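You operate a simulated robot arm through the tools that you are given. There is no shell and no other tool. Be economical: measure what you need, move in short steps, check, and stop when the job is done.

Carry out the task below with a simulated robot arm. There is one attempt and no reset: what you move stays moved.

JOB
Set the white cup on the white saucer, pour tea and add sugar.
Fine: tea to about the line; one spoonful of sugar by the yellow spoon; jug and spoon go back.
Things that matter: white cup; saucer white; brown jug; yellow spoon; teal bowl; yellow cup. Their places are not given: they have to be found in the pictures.

The check looks at the end state, three seconds after you hand in, the way a careful person would. Anything else that was tipped, shoved, dropped, spilled or broken makes it a failure.

ROBOT AND FRAMES
A 7-joint arm with a two-finger parallel gripper, fixed in place. Base frame: the origin is at the foot of the arm, x ahead of it, y to its left, z up; the work surface is at about z = 0. Lengths are in m, angles in rad, forces in N, time in s.
With the tool pointing down near the work surface it reaches from about 0.22 to 0.58 m from the base axis. Its first joint turns from -1.152 to 1.152 rad. Payload 2.5 kg.
Tool frame: the origin (TCP) lies between the finger pads and is the grasp point; the fingertips stand 0.023 m ahead of it; z points along the fingers, y is the line along which they close. Largest opening 0.094 m; finger width 0.038, thickness 0.01; the body of the gripper, 0.054 by 0.096 m, starts 0.039 m behind the TCP.
Orientation is that of the tool frame in the base frame, as a unit quaternion [x, y, z, w]. With the fingers straight down and closing along the base's y, the tool's x points along the base's -x, its y along +y and its z along -z.

CONTROLS
- The arm moves only by the tool send_rows. Its argument "deltas" is a list of rows, each a list of 7 numbers: the shift along the base's x, y, z in mm, then the turn, a rotation vector about the base's x, y, z in rad, then the gripper command, from -1 (fully open) to 1 (shut), values between in proportion. In form: [[tx, ty, tz, rx, ry, rz, fingers], ...]. A call has 1 to 12 rows; each row is the pose to reach, as a shift and turn from the pose commanded when the call began. A row lasts 0.2 s, in which the tool goes at most 0.05 m and 0.15 rad; a call with a longer step from one row to the next is refused whole, and so is a gripper value outside its range. A pose out of reach is approached as far as the arm can. The call stops where the force on the tool passes 40 N (or 10 N more than at its start, if that is more) or the arm is blocked; 0.2 s more then pass. Each finger travels about 0.108 m/s and halts on what it meets, pressing with about 33 N; the grip force reading is that of the motor and also rises with nothing between the fingers. The clock runs only during rows and for 0.2 s after the last one: add rows that repeat a pose to give the fingers time. It gives the time, the measured TCP pose, the force on the tool (base axes), the opening and the grip force at its end, in the units of the frame above (readings bear some noise), and new pictures: "pictures" is both (left out), scene, wrist or none.
- Cameras (640 x 400 px; columns grow to the right, rows downward): "scene" is fixed at [0.1335, -0.4001, 0.5462]; the picture's right is [0.81, -0.59, 0.00], its down [-0.38, -0.52, -0.76] and it looks along [0.45, 0.61, -0.65] (base axes); focal length 292 px, centre (320, 200). "wrist" rides on the gripper at [-0.039, 0, -0.044] in the tool frame; the picture's right is [0.00, -1.00, 0.00], its down [0.97, 0.00, -0.24] and it looks along [0.24, 0.00, 0.97] (tool axes); focal length 218 px, centre (320, 200).
- locate(camera, pixels): for up to 12 pixels [column, row] of the newest picture of that camera ("zoom" is the newest enlarged one), the place [x, y, z] in the base frame of the surface seen there, good to about 0.002 m, but the place of the scene camera against the robot may be out by one fixed shift of up to 0.025 m in any direction. The clock stands still meanwhile.
- zoom(camera, box): a new picture of the part [left, top, right, bottom] of that camera's present view, enlarged. The clock stands still meanwhile.
- job_done(): hands the job in; it is judged then, once.

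Go step by step. Measure first, check grasps and placings, and put right what went wrong. The budget is 80 turns and 120 pictures, counting those below and the enlarged ones. Unless the task says otherwise, let go and move clear before handing in, and close with one line.

The tools are called after "Request:" as a command line: name --pt "numbers of a row" for each row, then --argument value for the rest, lists and objects as JSON in quotes. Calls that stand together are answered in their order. send_rows: Moves the arm, as the interface text tells. Its arguments: {"type":"object","properties":{"deltas":{"type":"array","items":{"type":"array","items":{"type":"number"}}},"pictures":{"type":"string","enum":["both","scene","wrist","none"]}},"required":["deltas"]} The other tools are called the same way: locate (camera, pixels) gives the place of the surface under pixels of a picture; zoom (camera, box) takes an enlarged picture of a part of a camera's view; job_done () hands the job in.

At the start:

```text
time: 0.0
tcp_pos: [0.4394, -0.1063, 0.3306]
tcp_rot: [0.0, 1.0, 0.0, 0.0]
ft_force: [0.2, -0.2, 0.7]
finger_gap: 0.094
gripper_force: 0.0
```

scene: 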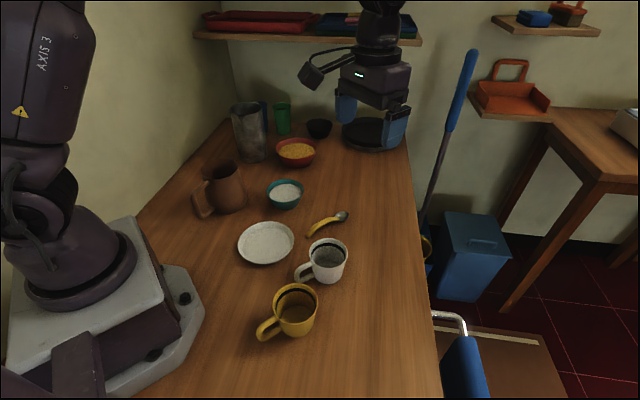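
wrist: 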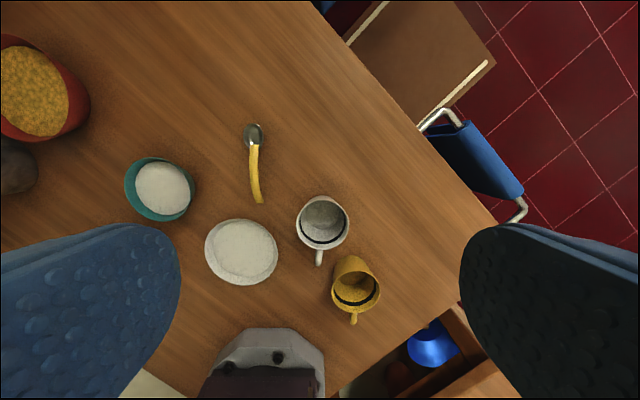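

The pictures show the saucer (wrist 242,252), white cup (323,222), yellow cup (356,285), spoon (255,165), teal bowl (160,188), and the brown jug in the scene view at (222,188). I'll measure them first.

Request:
locate --camera "wrist" --pixels '[[242, 252], [208, 252], [278, 252], [323, 212], [299, 222], [348, 222], [319, 262], [253, 130], [256, 160], [261, 200], [160, 188], [126, 186]]'

Request:
locate --camera "scene" --pixels '[[266, 243], [325, 250], [300, 275], [343, 216], [312, 232], [285, 190], [225, 165], [243, 190], [200, 200], [226, 208], [295, 310], [210, 175]]'

Request:
zoom --camera "scene" --box '[180, 130, 360, 350]'

Request:
zoom --camera "wrist" --box '[100, 100, 400, 340]'

```text
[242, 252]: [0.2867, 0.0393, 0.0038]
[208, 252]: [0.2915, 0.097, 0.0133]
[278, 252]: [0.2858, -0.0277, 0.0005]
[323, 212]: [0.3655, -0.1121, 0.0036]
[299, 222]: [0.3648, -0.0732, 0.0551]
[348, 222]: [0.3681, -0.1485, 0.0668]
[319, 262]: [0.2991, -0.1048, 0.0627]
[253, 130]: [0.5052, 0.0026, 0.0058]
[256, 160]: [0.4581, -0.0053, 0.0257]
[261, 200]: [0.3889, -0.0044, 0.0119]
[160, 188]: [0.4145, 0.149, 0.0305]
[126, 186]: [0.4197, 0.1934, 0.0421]
```

```text
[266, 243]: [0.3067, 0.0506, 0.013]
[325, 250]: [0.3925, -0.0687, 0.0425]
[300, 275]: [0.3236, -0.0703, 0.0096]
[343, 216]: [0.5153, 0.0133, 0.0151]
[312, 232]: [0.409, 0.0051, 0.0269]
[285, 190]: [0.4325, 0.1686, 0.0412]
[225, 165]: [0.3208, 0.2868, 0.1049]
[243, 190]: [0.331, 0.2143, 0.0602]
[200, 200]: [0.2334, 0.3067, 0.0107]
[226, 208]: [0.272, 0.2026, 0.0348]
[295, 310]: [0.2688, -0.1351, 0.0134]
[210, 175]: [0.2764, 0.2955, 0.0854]
```

```text
1.82 times, centred on (270, 240) of scene
```

zoom: 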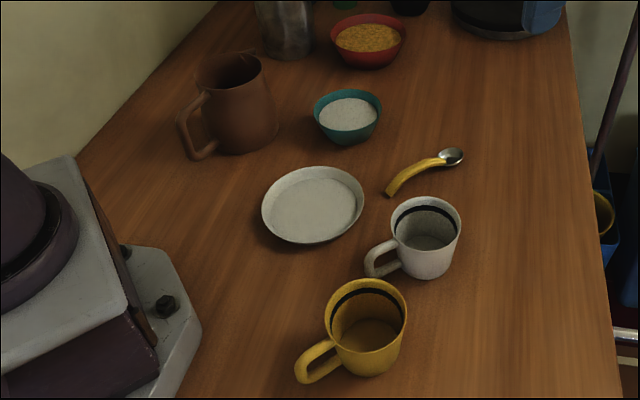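

```text
1.67 times, centred on (250, 220) of wrist
```

zoom: 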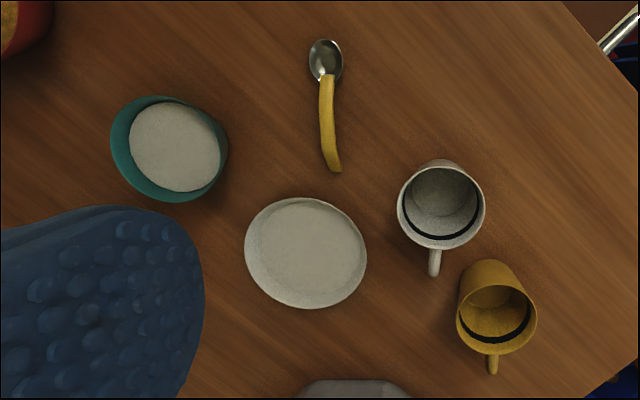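

The cup centre is near (0.36,-0.11) and the saucer near (0.29,0.04). The jug is near (0.29,0.24) in the scene frame, which looks shifted by about 1 cm. I'll look at the jug from above.

Request:
send_rows --pt "-15 40 0 0 0 0 -1" --pt "-30 80 0 0 0 0 -1" --pt "-45 125 0 0 0 0 -1" --pt "-60 170 0 0 0 0 -1" --pt "-75 215 0 0 0 0 -1" --pt "-90 260 0 0 0 0 -1" --pt "-100 300 0 0 0 0 -1" --pt "-100 300 0 0 0 0 -1" --pictures "both"

```text
time: 1.8
tcp_pos: [0.3408, 0.1973, 0.3288]
tcp_rot: [0.0, 1.0, 0.0, 0.0]
ft_force: [-0.2, 0.2, -0.2]
finger_gap: 0.0942
gripper_force: 0.0
```

scene: 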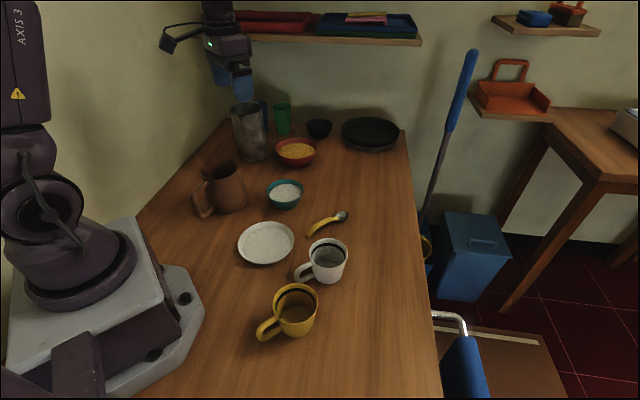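
wrist: 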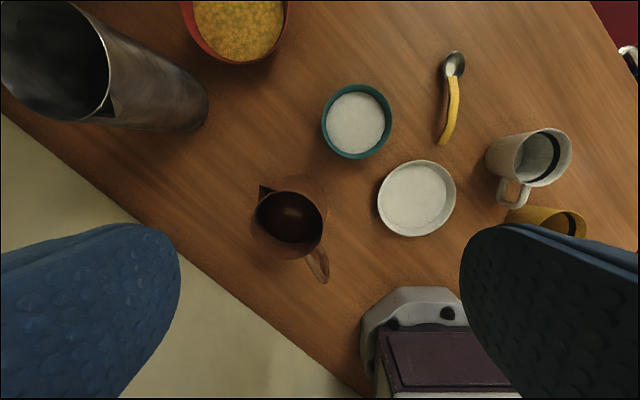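

The jug is seen from above with its spout at (263,190) and handle at (318,265), and there is tea inside. I'll measure it.

Request:
locate --camera "wrist" --pixels '[[290, 218], [257, 215], [325, 215], [290, 192], [290, 243], [262, 188], [312, 250], [319, 268], [325, 281], [326, 190], [300, 178], [313, 266]]'

Request:
zoom --camera "wrist" --box '[230, 150, 370, 300]'

Request:
zoom --camera "scene" --box '[180, 140, 300, 230]'

Request:
locate --camera "zoom" --pixels '[[115, 240], [125, 330], [195, 360], [90, 260], [160, 250], [290, 120], [120, 150], [160, 370], [155, 300], [80, 330]]'

```text
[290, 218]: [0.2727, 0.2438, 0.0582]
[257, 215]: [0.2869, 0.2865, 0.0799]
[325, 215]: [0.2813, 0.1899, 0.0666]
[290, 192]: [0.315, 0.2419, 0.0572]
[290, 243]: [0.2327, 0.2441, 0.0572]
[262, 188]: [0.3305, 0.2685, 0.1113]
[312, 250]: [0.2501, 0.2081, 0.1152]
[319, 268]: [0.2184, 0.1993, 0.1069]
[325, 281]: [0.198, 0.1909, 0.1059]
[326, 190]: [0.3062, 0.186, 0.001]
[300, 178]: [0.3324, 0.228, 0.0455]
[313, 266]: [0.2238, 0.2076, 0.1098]
```

```text
2.67 times, centred on (300, 225) of wrist
```

zoom: 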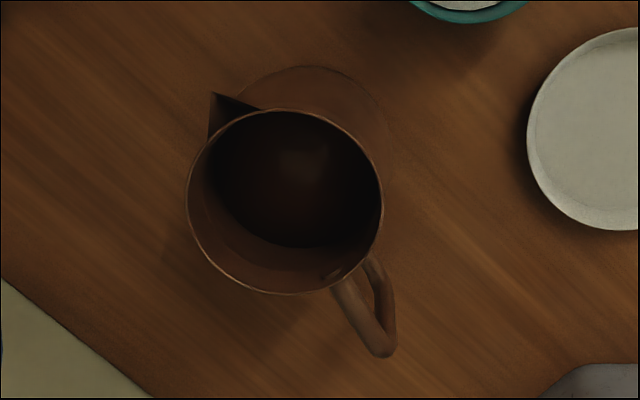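

```text
4.44 times, centred on (240, 185) of scene
```

zoom: 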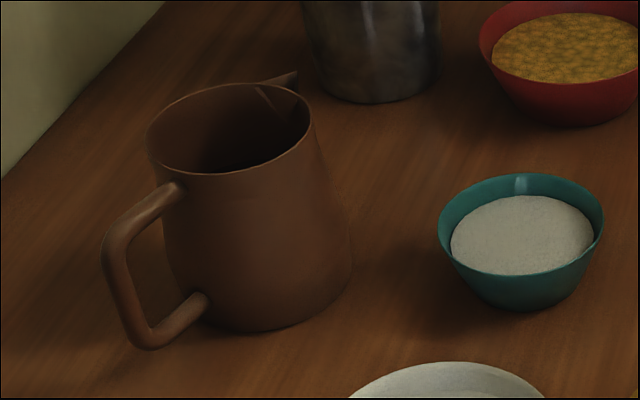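

```text
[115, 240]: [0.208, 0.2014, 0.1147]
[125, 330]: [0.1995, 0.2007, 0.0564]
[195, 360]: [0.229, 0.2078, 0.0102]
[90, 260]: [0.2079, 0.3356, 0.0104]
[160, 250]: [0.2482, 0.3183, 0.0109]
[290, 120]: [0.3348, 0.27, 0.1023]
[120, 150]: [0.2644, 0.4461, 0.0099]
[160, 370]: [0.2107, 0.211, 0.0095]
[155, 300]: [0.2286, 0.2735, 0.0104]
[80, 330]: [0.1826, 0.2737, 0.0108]
```

The jug's rim is centred near (0.282,0.239), with the spout toward +30° and the handle's outer bar near (0.20,0.19). Scene-camera readings are about +0.01 m on every axis. I'll do the cup first, so I'm moving above it for a precise look.

Request:
send_rows --pt "3 -45 0 0 0 0 -1" --pt "6 -90 0 0 0 0 -1" --pt "9 -135 0 0 0 0 -1" --pt "12 -180 0 0 0 0 -1" --pt "15 -225 -15 0 0 0 -1" --pt "18 -265 -40 0 0 0 -1" --pt "20 -300 -70 0 0 0 -1" --pt "20 -307 -110 0 0 0 -1" --pt "20 -307 -110 0 0 0 -1" --pictures "wrist"

```text
time: 3.8
tcp_pos: [0.3613, -0.1107, 0.2188]
tcp_rot: [0.0, 1.0, 0.0, 0.001]
ft_force: [0.2, 0.2, -0.3]
finger_gap: 0.0937
gripper_force: 0.0
```

wrist: 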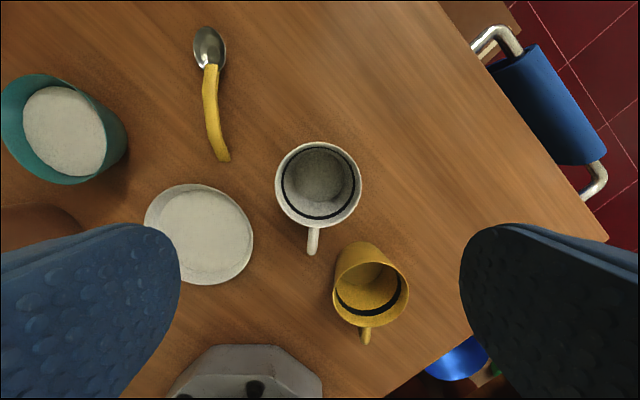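

Request:
locate --camera "wrist" --pixels '[[277, 185], [359, 185], [319, 144], [318, 227], [312, 250], [146, 235], [251, 238], [199, 186], [205, 283], [198, 235], [228, 158], [211, 85]]'

Request:
zoom --camera "wrist" --box '[250, 130, 430, 350]'

```text
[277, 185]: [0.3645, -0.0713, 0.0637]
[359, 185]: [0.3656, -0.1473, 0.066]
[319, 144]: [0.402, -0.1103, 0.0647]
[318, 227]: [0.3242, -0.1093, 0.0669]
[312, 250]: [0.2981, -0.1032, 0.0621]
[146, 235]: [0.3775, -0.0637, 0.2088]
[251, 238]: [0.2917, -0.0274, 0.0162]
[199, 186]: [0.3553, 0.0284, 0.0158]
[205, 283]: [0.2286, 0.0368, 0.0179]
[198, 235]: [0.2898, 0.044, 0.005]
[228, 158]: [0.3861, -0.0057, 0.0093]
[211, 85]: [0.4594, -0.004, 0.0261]
```

```text
1.82 times, centred on (340, 240) of wrist
```

zoom: 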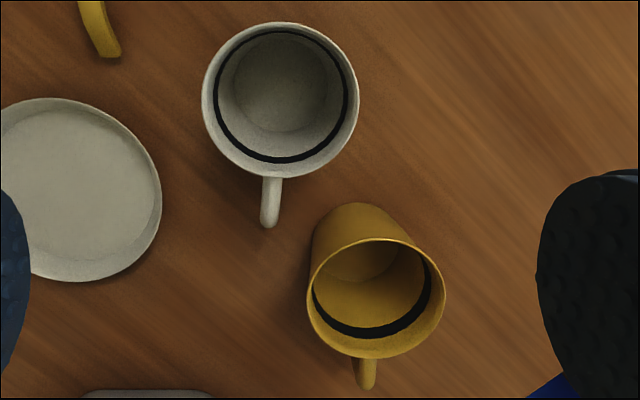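

The cup's rim centre is (0.3635,-0.109), with diameter 0.078 and height 0.067. The saucer's centre is (0.292,0.037), with its rim at z 0.017. I'll go down around the cup and close the fingers.

Request:
send_rows --pt "2 1.5 -45 0 0 0 -1" --pt "2 1.5 -90 0 0 0 -1" --pt "2 1.5 -130 0 0 0 -1" --pt "2 1.5 -155 0 0 0 -1" --pt "2 1.5 -166 0 0 0 -1" --pt "2 1.5 -166 0 0 0 -1" --pt "2 1.5 -166 0 0 0 0.3" --pt "2 1.5 -166 0 0 0 1" --pt "2 1.5 -166 0 0 0 1" --pictures "both"

```text
time: 5.8
tcp_pos: [0.3626, -0.1091, 0.0537]
tcp_rot: [0.0, 1.0, 0.0, 0.001]
ft_force: [-0.2, 0.3, -0.1]
finger_gap: 0.0733
gripper_force: 33.1
```

scene: 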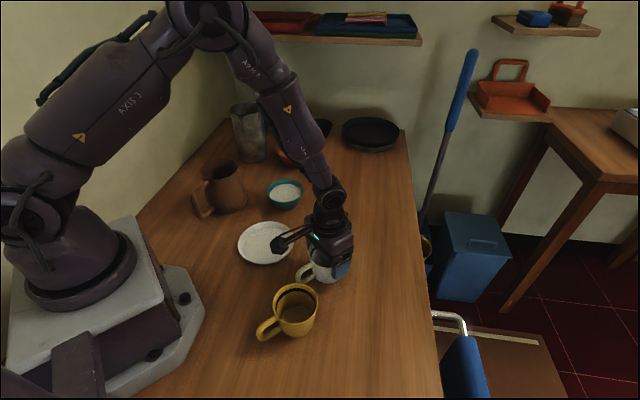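
wrist: 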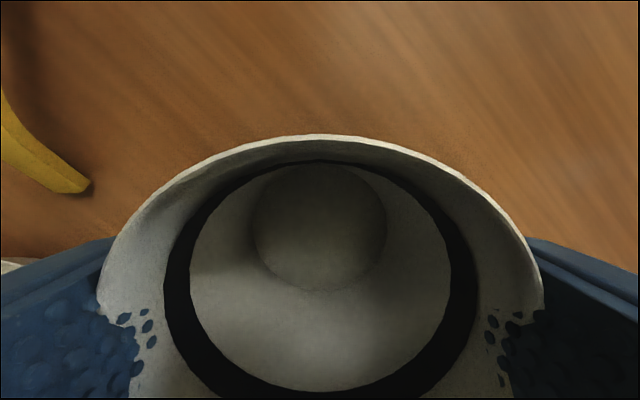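

The cup is gripped at a 0.073 m gap. I'll lift it, carry it over the saucer and lower it to just above.

Request:
send_rows --pt "0 0 25 0 0 0 1" --pt "0 0 60 0 0 0 1" --pt "-18 36 60 0 0 0 1" --pt "-36 72 60 0 0 0 1" --pt "-54 108 60 0 0 0 1" --pt "-71 146 60 0 0 0 1" --pt "-71 146 60 0 0 0 1" --pt "-71 146 35 0 0 0 1" --pt "-71 146 18 0 0 0 1" --pt "-71 146 12 0 0 0 1" --pt "-71 146 12 0 0 0 1" --pictures "both"

```text
time: 8.2
tcp_pos: [0.2898, 0.0346, 0.0654]
tcp_rot: [0.0, 1.0, 0.0, 0.001]
ft_force: [-0.1, -0.5, -1.3]
finger_gap: 0.0731
gripper_force: 33.0
```

scene: 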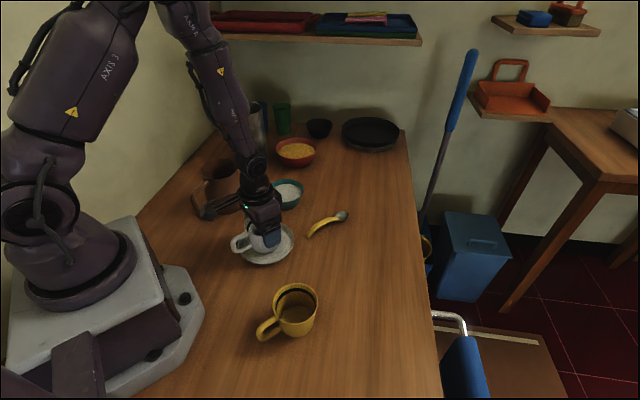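
wrist: 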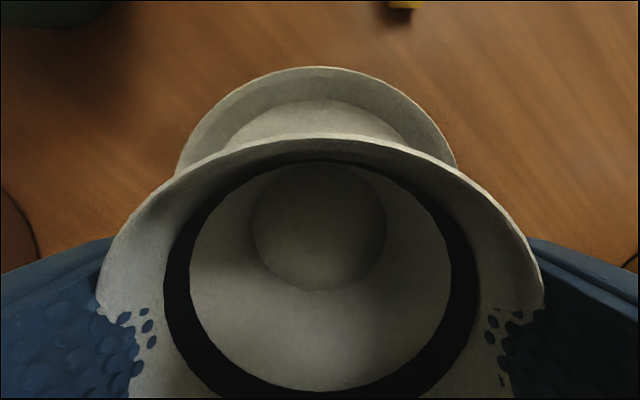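

The saucer is centred under the cup laterally (wrist column ~318). I'll lower it gently to the contact height.

Request:
send_rows --pt "2 2 -3 0 0 0 1" --pt "2 2 -6 0 0 0 1" --pt "2 2 -7.5 0 0 0 1" --pt "2 2 -7.5 0 0 0 1" --pictures "none"

Request:
zoom --camera "scene" --box '[210, 200, 330, 280]'

```text
time: 9.2
tcp_pos: [0.2938, 0.0369, 0.0594]
tcp_rot: [0.0, 1.0, 0.0, 0.001]
ft_force: [0.3, -1.3, 10.8]
finger_gap: 0.0732
gripper_force: 33.2
```

```text
5.00 times, centred on (270, 240) of scene
```

zoom: 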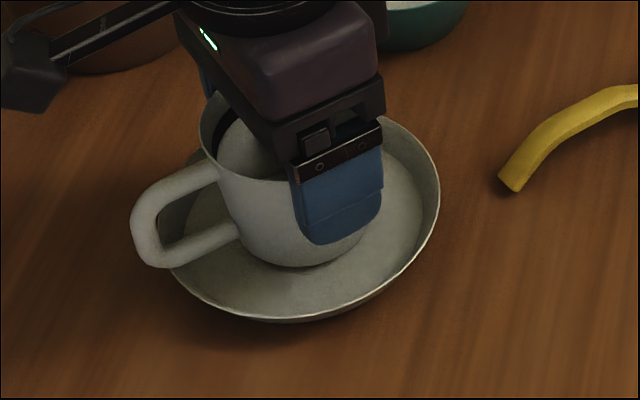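

Contact force is about 11 N and the cup sits on the saucer with its handle above the rim. I'll release and rise.

Request:
send_rows --pt "0 0 0 0 0 0 0.5" --pt "0 0 0 0 0 0 0" --pt "0 0 0 0 0 0 -1" --pt "0 0 0 0 0 0 -1" --pt "0 0 30 0 0 0 -1" --pt "0 0 75 0 0 0 -1" --pt "0 0 120 0 0 0 -1" --pt "0 0 165 0 0 0 -1" --pt "0 0 165 0 0 0 -1" --pictures "wrist"

Request:
zoom --camera "scene" --box '[210, 200, 330, 280]'

Request:
locate --camera "zoom" --pixels '[[200, 130], [345, 130], [275, 90], [140, 225]]'

```text
time: 11.2
tcp_pos: [0.2931, 0.0372, 0.2244]
tcp_rot: [0.0, 1.0, 0.0, 0.0]
ft_force: [0.0, -0.7, -0.5]
finger_gap: 0.0939
gripper_force: 0.2
```

wrist: 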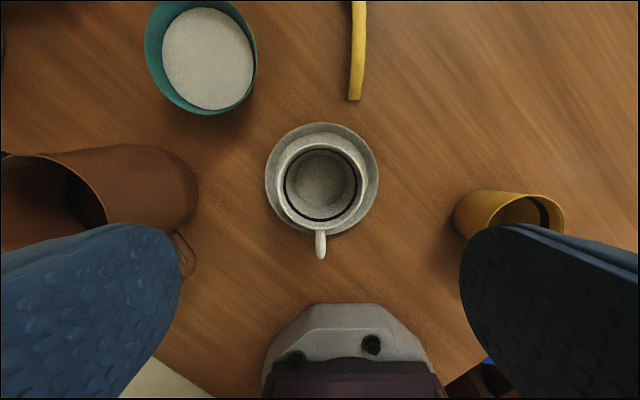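

```text
5.00 times, centred on (270, 240) of scene
```

zoom: 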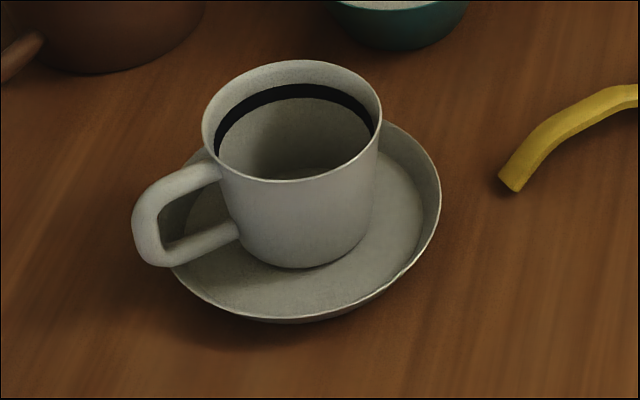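

```text
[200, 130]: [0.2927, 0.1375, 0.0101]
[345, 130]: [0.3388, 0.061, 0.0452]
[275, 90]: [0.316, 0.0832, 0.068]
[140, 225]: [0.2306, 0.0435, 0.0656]
```

The cup stands well on the saucer, centred at (0.294,0.037) with its rim at z≈0.071. Before taking the jug I'll test, empty-handed, whether the arm can reach the pouring pose: yaw −90°, spout toward −y, tilt about +x.

Request:
send_rows --pt "0 10 5 0 0 -0.143 -1" --pt "0 20 10 0 0 -0.286 -1" --pt "0 30 15 0 0 -0.429 -1" --pt "0 40 20 0 0 -0.572 -1" --pt "0 50 20 0 0 -0.715 -1" --pt "0 60 20 0 0 -0.858 -1" --pt "0 70 20 0 0 -1.001 -1" --pt "0 80 20 0 0 -1.144 -1" --pt "0 90 20 0 0 -1.287 -1" --pt "0 100 20 0 0 -1.43 -1" --pt "0 108 20 0 0 -1.571 -1" --pt "0 108 20 0 0 -1.571 -1" --pictures "none"

Request:
send_rows --pt "0 0 0 0.14 0 0 -1" --pt "0 0 0 0.28 0 0 -1" --pt "0 0 0 0.42 0 0 -1" --pt "0 0 0 0.56 0 0 -1" --pt "0 0 0 0.7 0 0 -1" --pt "0 0 0 0.84 0 0 -1" --pt "0 0 0 0.98 0 0 -1" --pt "0 0 0 1.1 0 0 -1" --pt "0 0 0 1.2 0 0 -1" --pt "0 0 0 1.3 0 0 -1" --pt "0 0 0 1.3 0 0 -1" --pictures "scene"

```text
time: 13.8
tcp_pos: [0.2933, 0.1452, 0.2443]
tcp_rot: [0.707, 0.707, 0.0, 0.0]
ft_force: [0.3, -0.3, -0.5]
finger_gap: 0.0939
gripper_force: 0.0
```

```text
time: 16.2
tcp_pos: [0.2922, 0.1444, 0.2454]
tcp_rot: [0.562, 0.563, 0.428, -0.429]
ft_force: [-0.3, -0.1, 0.3]
finger_gap: 0.0941
gripper_force: 0.1
```

scene: 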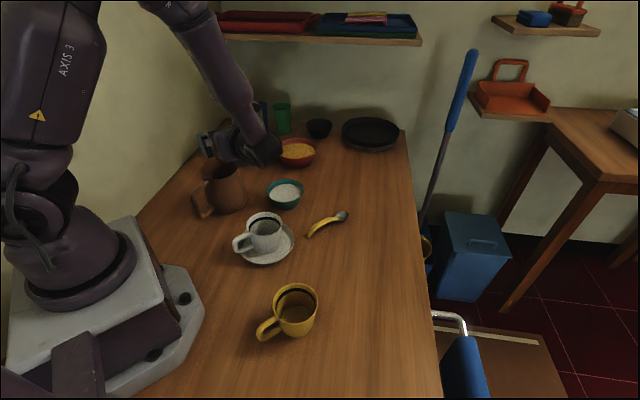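

The pouring pose reaches a full 1.3 rad tilt without trouble. I'll undo it and go above the jug handle with yaw +30°, so the fingers straddle the handle plane.

Request:
send_rows --pt "0 0 0 -0.14 0 0 -1" --pt "0 0 0 -0.28 0 0 -1" --pt "0 0 0 -0.42 0 0 -1" --pt "0 0 0 -0.56 0 0 -1" --pt "0 0 0 -0.7 0 0 -1" --pt "0 0 0 -0.84 0 0 -1" --pt "0 0 0 -0.98 0 0 -1" --pt "0 0 0 -1.12 0 0 -1" --pt "0 0 0 -1.24 0 0 -1" --pt "0 0 0 -1.3 0 0 -1" --pictures "none"

Request:
send_rows --pt "-7 4 0 0 0 0.148 -1" --pt "-14 8 0 0 0 0.296 -1" --pt "-21 12 0 0 0 0.444 -1" --pt "-28 16 0 0 0 0.592 -1" --pt "-35 20 0 0 0 0.74 -1" --pt "-42 24 0 0 0 0.888 -1" --pt "-49 28 0 0 0 1.036 -1" --pt "-56 32 0 0 0 1.184 -1" --pt "-63 36 0 0 0 1.332 -1" --pt "-70 40 0 0 0 1.48 -1" --pt "-77 44 0 0 0 1.628 -1" --pt "-84 48 0 0 0 1.776 -1" --pictures "none"

Request:
send_rows --pt "-2 1 -10 0 0 0.12 -1" --pt "-3 2 -20 0 0 0.24 -1" --pt "-3 2 -30 0 0 0.318 -1" --pt "-3 2 -30 0 0 0.318 -1" --pictures "wrist"

```text
time: 18.4
tcp_pos: [0.293, 0.1448, 0.2432]
tcp_rot: [0.707, 0.707, 0.0, 0.001]
ft_force: [-0.3, 0.0, 0.2]
finger_gap: 0.0939
gripper_force: 0.0
```

```text
time: 21.0
tcp_pos: [0.2083, 0.1924, 0.2437]
tcp_rot: [-0.103, 0.995, 0.0, 0.0]
ft_force: [-0.1, 0.2, -0.3]
finger_gap: 0.0939
gripper_force: 0.0
```

```text
time: 22.0
tcp_pos: [0.2064, 0.1941, 0.2139]
tcp_rot: [-0.26, 0.966, 0.0, 0.0]
ft_force: [0.9, -0.7, 0.4]
finger_gap: 0.0941
gripper_force: 0.0
```

wrist: 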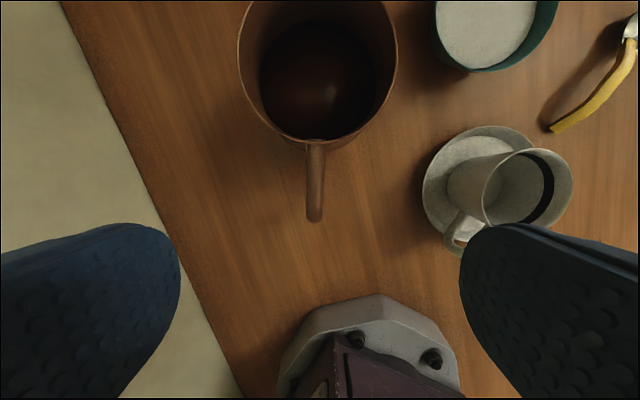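

Request:
locate --camera "wrist" --pixels '[[316, 150], [316, 165], [315, 180], [315, 195], [314, 210], [314, 218], [308, 195], [322, 195], [308, 212], [320, 212], [316, 138], [318, 80]]'

Request:
zoom --camera "wrist" --box '[230, 60, 410, 240]'

```text
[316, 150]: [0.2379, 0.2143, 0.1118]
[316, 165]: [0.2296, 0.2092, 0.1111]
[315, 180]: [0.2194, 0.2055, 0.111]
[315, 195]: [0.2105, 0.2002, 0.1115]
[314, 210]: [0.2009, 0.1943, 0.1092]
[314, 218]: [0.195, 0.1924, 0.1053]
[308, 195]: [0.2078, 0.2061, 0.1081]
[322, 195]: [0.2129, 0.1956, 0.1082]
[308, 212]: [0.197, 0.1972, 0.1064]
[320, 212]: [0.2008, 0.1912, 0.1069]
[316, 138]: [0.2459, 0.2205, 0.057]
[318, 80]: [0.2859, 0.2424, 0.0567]
```

```text
2.22 times, centred on (320, 150) of wrist
```

zoom: 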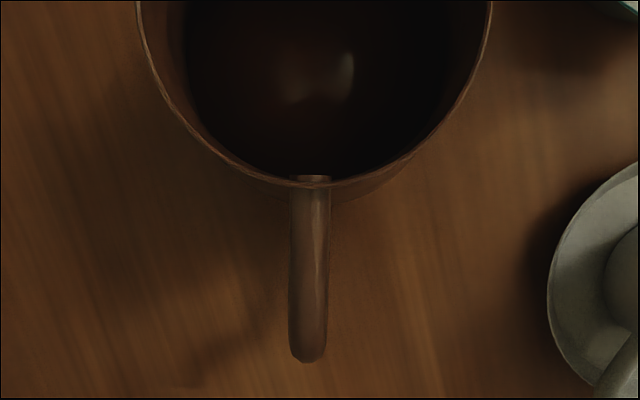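

The handle's top is at z 0.111, about 13 mm wide, running from (0.238,0.214) to (0.195,0.192). I'll lower onto its outer corner and close.

Request:
send_rows --pt "6.3 7.7 -30 0 0 -0.03 -1" --pt "6.3 7.7 -65 0 0 -0.03 -1" --pt "6.3 7.7 -95 0 0 -0.03 -0.6" --pt "6.3 7.7 -110 0 0 -0.03 -0.4" --pt "6.3 7.7 -118 0 0 -0.03 -0.4" --pt "6.3 7.7 -118 0 0 -0.03 -0.4" --pictures "both"

Request:
zoom --camera "scene" --box '[170, 120, 310, 230]'

```text
time: 23.4
tcp_pos: [0.2111, 0.2018, 0.0941]
tcp_rot: [-0.243, 0.97, 0.0, 0.0]
ft_force: [0.2, 0.1, 0.1]
finger_gap: 0.0659
gripper_force: 0.2
```

scene: 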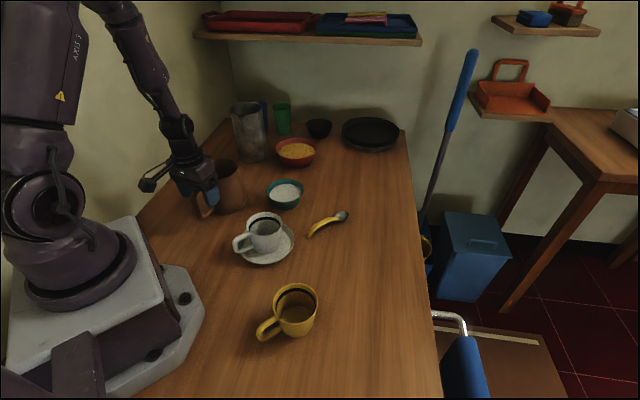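
wrist: 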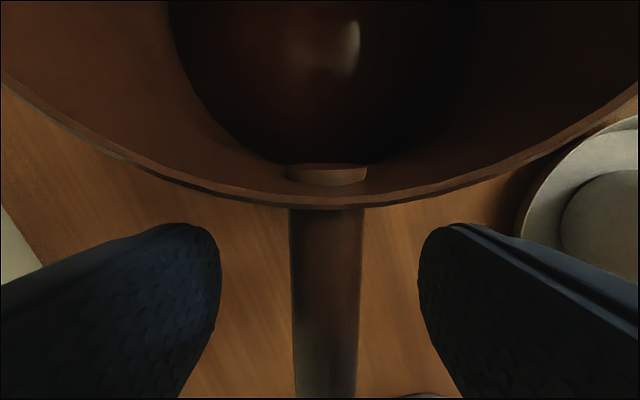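

```text
3.64 times, centred on (240, 175) of scene
```

zoom: 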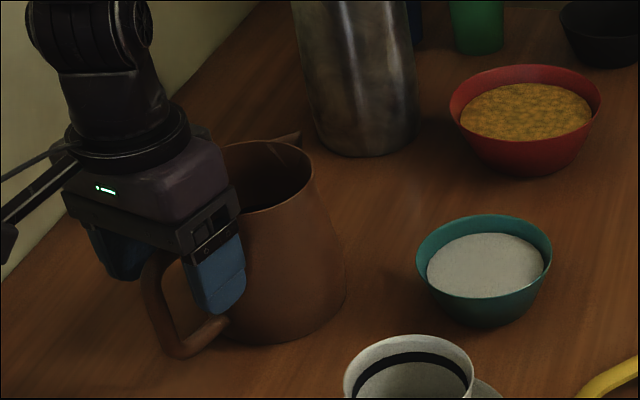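

The handle at (325,300) sits between the fingers about 1.3 mm off centre. I'll nudge over, lower 5 mm and close.

Request:
send_rows --pt "0.6 -1.1 -5 0 0 0 -0.4" --pt "0.6 -1.1 -5 0 0 0 0.2" --pt "0.6 -1.1 -5 0 0 0 0.5" --pt "0.6 -1.1 -5 0 0 0 0.7" --pt "0.6 -1.1 -5 0 0 0 1" --pt "0.6 -1.1 -5 0 0 0 1" --pt "0.6 -1.1 -5 0 0 0 1" --pictures "wrist"

```text
time: 25.0
tcp_pos: [0.2115, 0.2017, 0.0915]
tcp_rot: [-0.244, 0.97, 0.0, 0.0]
ft_force: [-1.2, 2.0, 0.3]
finger_gap: 0.0127
gripper_force: 33.2
```

wrist: 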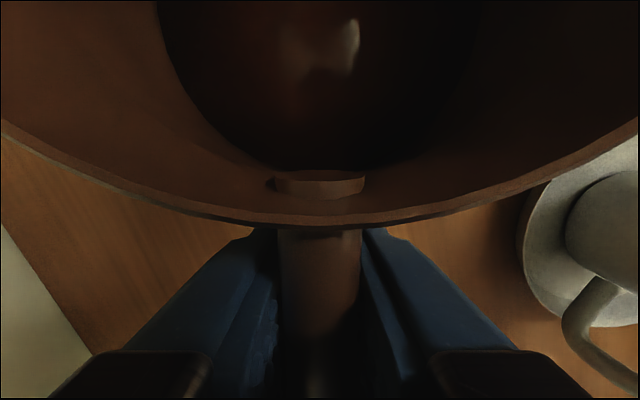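

The handle is gripped at a 12.7 mm gap. I'll lift 30 mm and check for sag.

Request:
send_rows --pt "0 0 5 0 0 0 1" --pt "0 0 12 0 0 0 1" --pt "0 0 20 0 0 0 1" --pt "0 0 30 0 0 0 1" --pt "0 0 30 0 0 0 1" --pictures "both"

Request:
zoom --camera "scene" --box '[170, 120, 310, 230]'

```text
time: 26.2
tcp_pos: [0.212, 0.2014, 0.1217]
tcp_rot: [-0.244, 0.97, 0.0, 0.0]
ft_force: [-0.2, -0.8, -7.9]
finger_gap: 0.0126
gripper_force: 33.2
```

scene: 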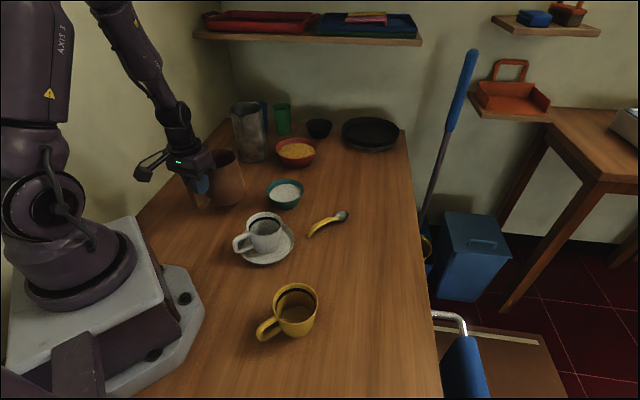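
wrist: 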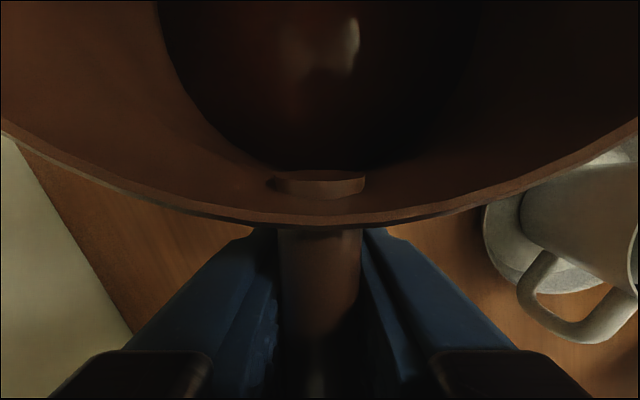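

```text
3.64 times, centred on (240, 175) of scene
```

zoom: 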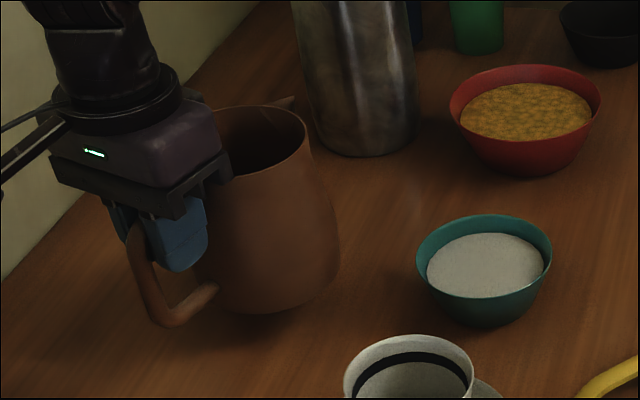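

The grip is firm with no sag (wrist image unchanged) and a load of about 8 N. I'll lift higher and turn the jug so the spout faces −y, toward the cup.

Request:
send_rows --pt "0 0 30 0 0 0 1" --pt "0 0 65 0 0 0 1" --pt "0 0 100 0 0 0 1" --pt "5 0 128 0 0 -0.1 1" --pt "15 -2 128 0 0 -0.22 1" --pt "25 -5 128 0 0 -0.35 1" --pt "35 -8 128 0 0 -0.48 1" --pt "45 -11 128 0 0 -0.61 1" --pt "55 -14 128 0 0 -0.74 1" --pt "65 -17 128 0 0 -0.87 1" --pt "75 -20 128 0 0 -1.0 1" --pt "82 -21 128 0 0 -1.1 1" --pictures "none"

Request:
send_rows --pt "0 0 0 0 0 -0.12 1" --pt "0 0 0 0 0 -0.24 1" --pt "0 0 0 0 0 -0.36 1" --pt "0 0 0 0 0 -0.48 1" --pt "0 0 0 0 0 -0.6 1" --pt "0 0 0 0 0 -0.72 1" --pt "0 0 0 0 0 -0.84 1" --pt "0 0 0 0 0 -0.92 1" --pt "0 0 0 0 0 -0.965 1" --pt "0 0 0 0 0 -0.965 1" --pictures "both"

```text
time: 28.8
tcp_pos: [0.2961, 0.1801, 0.2493]
tcp_rot: [0.3, 0.954, 0.0, -0.001]
ft_force: [-0.5, 0.4, -7.9]
finger_gap: 0.0127
gripper_force: 32.8
```

```text
time: 31.0
tcp_pos: [0.2952, 0.1796, 0.2512]
tcp_rot: [0.708, 0.707, 0.0, 0.0]
ft_force: [0.2, -1.0, -8.6]
finger_gap: 0.0124
gripper_force: 33.0
```

scene: 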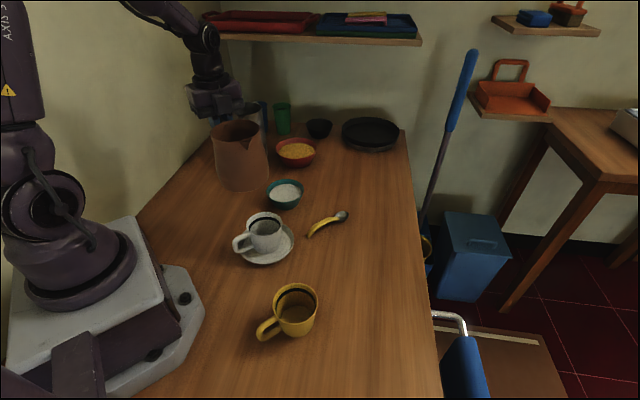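
wrist: 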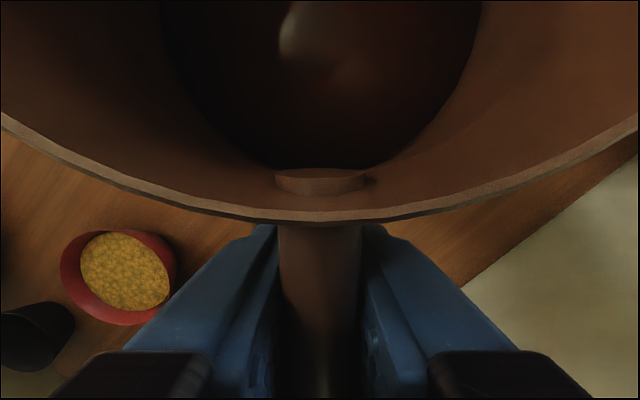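

The jug is level with its spout facing the cup. I'll check exactly where the spout tip is.

Request:
zoom --camera "scene" --box '[200, 100, 320, 190]'

Request:
locate --camera "zoom" --pixels '[[252, 185], [245, 190], [260, 150], [75, 160], [340, 145], [250, 200]]'

```text
4.44 times, centred on (260, 145) of scene
```

zoom: 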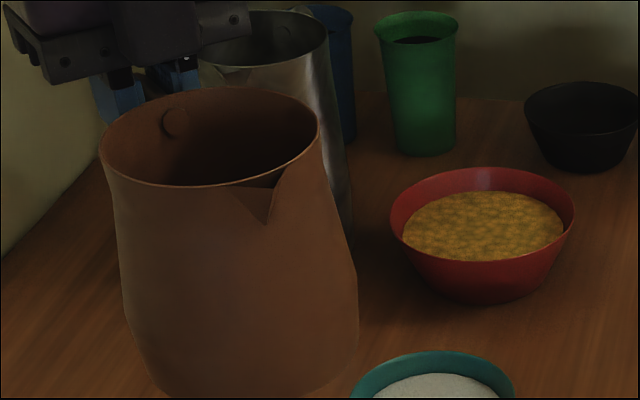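

```text
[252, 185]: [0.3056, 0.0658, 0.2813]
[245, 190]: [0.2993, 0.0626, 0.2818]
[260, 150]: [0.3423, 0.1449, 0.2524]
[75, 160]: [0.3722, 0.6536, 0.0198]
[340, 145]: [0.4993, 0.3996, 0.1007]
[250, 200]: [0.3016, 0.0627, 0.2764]
```

Request:
locate --camera "zoom" --pixels '[[235, 188], [243, 184], [258, 182], [270, 180], [282, 178], [264, 218], [276, 190], [230, 184], [292, 172], [255, 190]]'

Request:
zoom --camera "scene" --box '[235, 125, 275, 150]'

```text
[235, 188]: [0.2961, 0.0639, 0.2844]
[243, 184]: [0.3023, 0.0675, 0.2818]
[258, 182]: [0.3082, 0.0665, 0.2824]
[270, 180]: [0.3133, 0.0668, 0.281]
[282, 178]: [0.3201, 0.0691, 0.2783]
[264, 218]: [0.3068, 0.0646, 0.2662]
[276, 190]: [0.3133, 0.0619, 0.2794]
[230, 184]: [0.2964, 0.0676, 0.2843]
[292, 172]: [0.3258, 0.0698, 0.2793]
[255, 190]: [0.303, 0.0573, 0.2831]
```

```text
16.00 times, centred on (255, 138) of scene
```

zoom: 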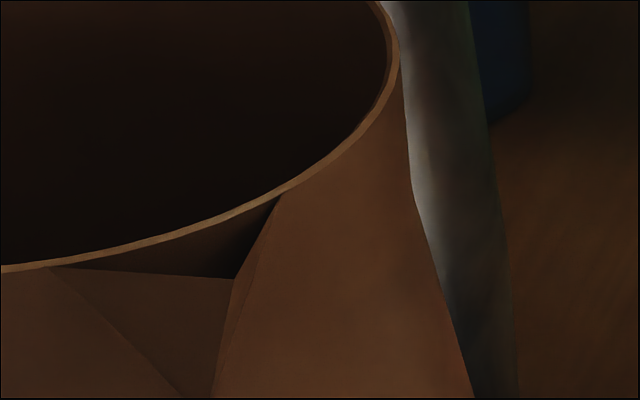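

Request:
locate --camera "zoom" --pixels '[[228, 285], [232, 280], [220, 290], [200, 275], [215, 277], [150, 285], [235, 290], [225, 330]]'

```text
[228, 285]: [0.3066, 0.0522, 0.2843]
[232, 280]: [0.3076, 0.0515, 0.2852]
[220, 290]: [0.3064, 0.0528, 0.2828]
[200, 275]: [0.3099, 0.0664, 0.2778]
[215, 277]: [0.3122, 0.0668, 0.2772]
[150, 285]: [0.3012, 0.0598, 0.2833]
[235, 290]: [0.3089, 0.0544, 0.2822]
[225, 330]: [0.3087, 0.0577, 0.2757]
```

The spout tip is 0.139 m ahead of and 0.024 m above the TCP, near (0.297,0.041,0.275). I'll tilt to 45° with the tip above the near part of the cup and look.

Request:
send_rows --pt "-2 0 0 0.12 0 0 1" --pt "-2 0 0 0.24 0 0 1" --pt "-2 0 0 0.36 0 0 1" --pt "-2 0 -10 0.48 0 0 1" --pt "-2 -5 -25 0.6 0 0 1" --pt "-2 -10 -45 0.7 0 0 1" --pt "-2 -14 -62 0.785 0 0 1" --pt "-2 -14 -62 0.785 0 0 1" --pictures "both"

Request:
zoom --camera "scene" --box '[200, 140, 340, 280]'

```text
time: 32.8
tcp_pos: [0.2936, 0.1671, 0.1879]
tcp_rot: [0.653, 0.653, 0.271, -0.271]
ft_force: [-0.1, -0.8, -7.4]
finger_gap: 0.0124
gripper_force: 32.9
```

scene: 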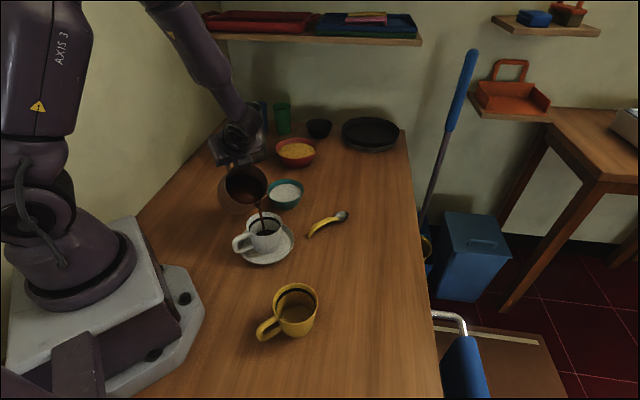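
wrist: 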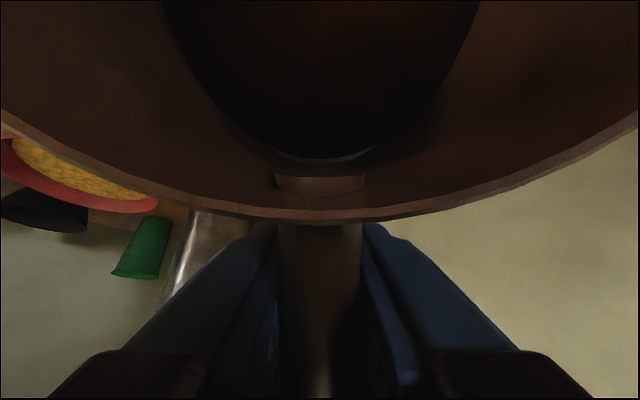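

```text
2.86 times, centred on (270, 210) of scene
```

zoom: 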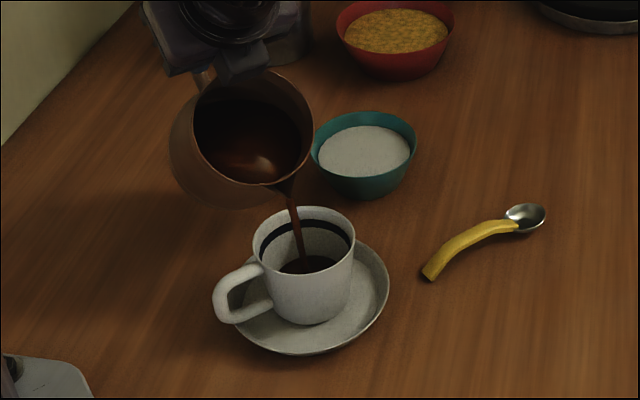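

Tea is already flowing into the cup (zoom stream at 300,240). I'll hold briefly and look.

Request:
send_rows --pt "0 0 0 0 0 0 1" --pictures "none"

Request:
zoom --camera "scene" --box '[215, 170, 315, 270]'

```text
time: 33.2
tcp_pos: [0.2938, 0.1669, 0.1857]
tcp_rot: [0.654, 0.653, 0.271, -0.271]
ft_force: [0.0, 0.0, -8.6]
finger_gap: 0.0128
gripper_force: 32.6
```

```text
4.00 times, centred on (265, 220) of scene
```

zoom: 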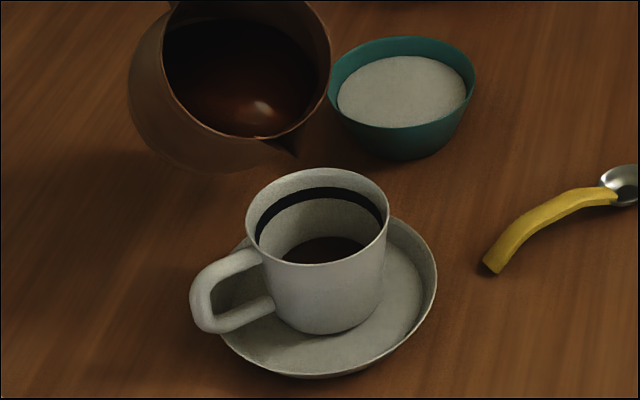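

The flow stopped by itself with the cup partly filled, so the tilt controls the amount well. I'll tilt about 4° more, keeping the tip in place.

Request:
send_rows --pt "0 -3 5 0.04 0 0 1" --pt "0 -6 9 0.07 0 0 1" --pt "0 -6 9 0.07 0 0 1" --pt "0 -6 9 0.07 0 0 1" --pictures "none"

Request:
zoom --camera "scene" --box '[215, 170, 315, 270]'

```text
time: 34.2
tcp_pos: [0.2947, 0.1612, 0.1952]
tcp_rot: [0.645, 0.643, 0.293, -0.293]
ft_force: [-0.9, 0.9, -7.7]
finger_gap: 0.0127
gripper_force: 32.4
```

```text
4.00 times, centred on (265, 220) of scene
```

zoom: 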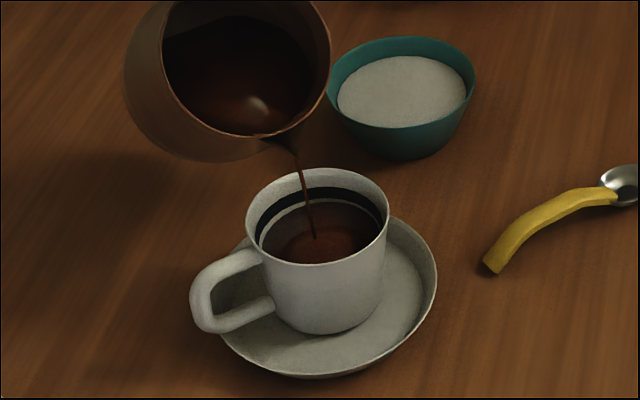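

The tea's back edge (row ~202) is just under the line and the stream is thinning. I'll tilt back now.

Request:
send_rows --pt "0 2 2 -0.1 0 0 1" --pt "0 4 6 -0.23 0 0 1" --pt "0 6 12 -0.36 0 0 1" --pictures "none"

Request:
zoom --camera "scene" --box '[235, 200, 295, 245]'

```text
time: 35.0
tcp_pos: [0.2932, 0.1656, 0.207]
tcp_rot: [0.686, 0.685, 0.173, -0.174]
ft_force: [0.4, 0.1, -6.9]
finger_gap: 0.0126
gripper_force: 32.8
```

```text
8.89 times, centred on (265, 222) of scene
```

zoom: 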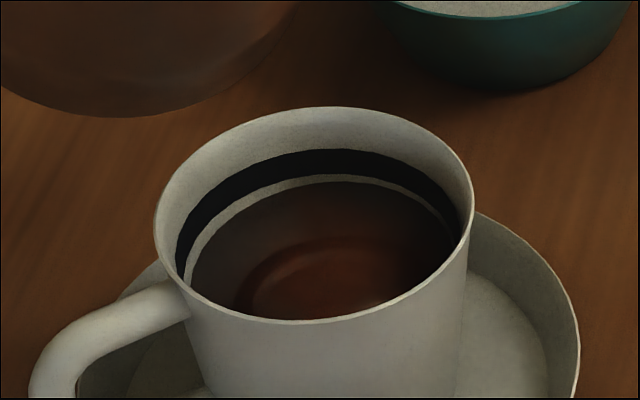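

Request:
locate --camera "zoom" --pixels '[[310, 250], [380, 230], [330, 155], [330, 172], [330, 130], [330, 110], [330, 180], [330, 190]]'

```text
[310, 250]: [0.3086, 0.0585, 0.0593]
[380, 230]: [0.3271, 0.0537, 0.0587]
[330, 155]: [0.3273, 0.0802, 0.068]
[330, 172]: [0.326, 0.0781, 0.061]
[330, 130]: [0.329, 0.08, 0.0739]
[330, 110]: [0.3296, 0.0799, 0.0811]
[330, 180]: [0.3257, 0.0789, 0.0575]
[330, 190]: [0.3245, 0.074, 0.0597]
```

The tea is at 0.059, the band spans 0.0605–0.068 and the rim is 0.081 (scene frame). A small top-up of ~4 mm is due, so I'll return briefly to the last tilt.

Request:
send_rows --pt "0 -2 -5 0.14 0 0 1" --pt "0 -4 -9 0.27 0 0 1" --pt "0 -6 -11 0.36 0 0 1" --pictures "none"

Request:
zoom --camera "scene" --box '[235, 190, 295, 245]'

Request:
locate --camera "zoom" --pixels '[[360, 260], [330, 240], [300, 245]]'

```text
time: 35.8
tcp_pos: [0.294, 0.1611, 0.1975]
tcp_rot: [0.644, 0.643, 0.294, -0.293]
ft_force: [0.0, 0.2, -5.7]
finger_gap: 0.0123
gripper_force: 33.0
```

```text
7.27 times, centred on (265, 218) of scene
```

zoom: 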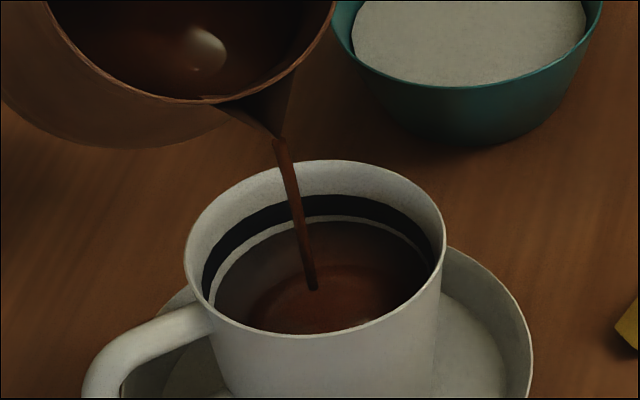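

```text
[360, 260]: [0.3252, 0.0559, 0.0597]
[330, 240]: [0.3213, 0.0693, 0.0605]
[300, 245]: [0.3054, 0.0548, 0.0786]
```

The stream is running now. I'll tilt back with a slight delay.

Request:
send_rows --pt "0 0 1 -0.05 0 0 1" --pt "0 3 4 -0.19 0 0 1" --pt "0 6 10 -0.33 0 0 1" --pt "0 6 12 -0.4 0 0 1" --pictures "none"

Request:
zoom --camera "scene" --box '[235, 200, 295, 245]'

Request:
locate --camera "zoom" --pixels '[[310, 250], [380, 230], [330, 190]]'

```text
time: 36.8
tcp_pos: [0.2931, 0.1662, 0.2088]
tcp_rot: [0.69, 0.688, 0.159, -0.159]
ft_force: [-0.4, -0.4, -7.1]
finger_gap: 0.0125
gripper_force: 33.4
```

```text
8.89 times, centred on (265, 222) of scene
```

zoom: 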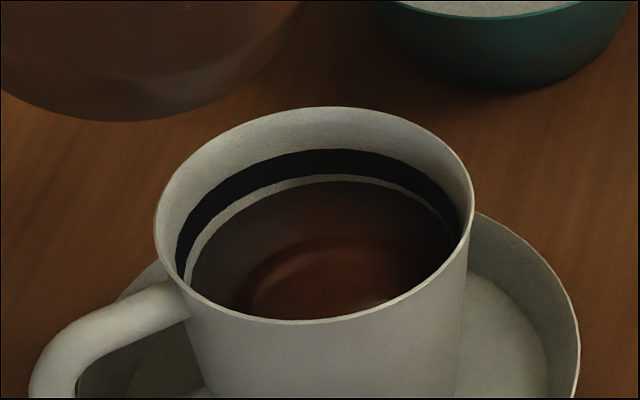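

```text
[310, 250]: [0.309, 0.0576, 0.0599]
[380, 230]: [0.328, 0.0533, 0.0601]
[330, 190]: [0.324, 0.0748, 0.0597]
```

The tea rose only ~1 mm to 0.060. I'll do one more brief pour at a slightly larger tilt.

Request:
send_rows --pt "0 -3 -4 0.14 0 0 1" --pt "0 -6 -8 0.28 0 0 1" --pt "0 -7 -10 0.42 0 0 1" --pt "0 -7 -10 0.42 0 0 1" --pt "0 -5 -8 0.29 0 0 1" --pt "0 -3 -4 0.15 0 0 1" --pt "0 0 0 0 0 0 1" --pictures "none"

Request:
zoom --camera "scene" --box '[235, 200, 295, 245]'

Request:
locate --camera "zoom" --pixels '[[310, 250], [380, 230], [330, 190]]'

```text
time: 38.4
tcp_pos: [0.2935, 0.1675, 0.2079]
tcp_rot: [0.689, 0.689, 0.159, -0.158]
ft_force: [0.3, 0.2, -7.3]
finger_gap: 0.0127
gripper_force: 31.9
```

```text
8.89 times, centred on (265, 222) of scene
```

zoom: 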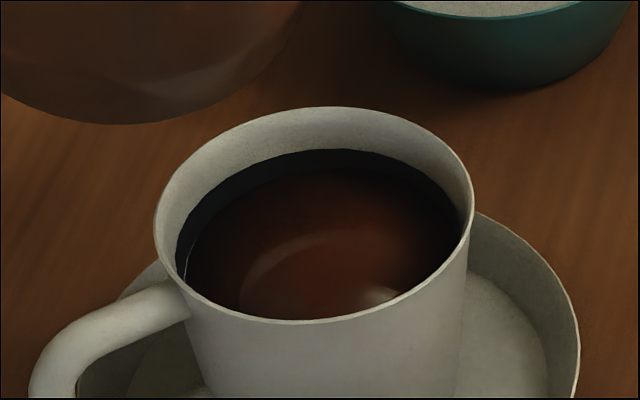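

```text
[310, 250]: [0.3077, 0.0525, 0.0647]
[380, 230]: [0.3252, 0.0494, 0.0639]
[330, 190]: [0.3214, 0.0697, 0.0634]
```

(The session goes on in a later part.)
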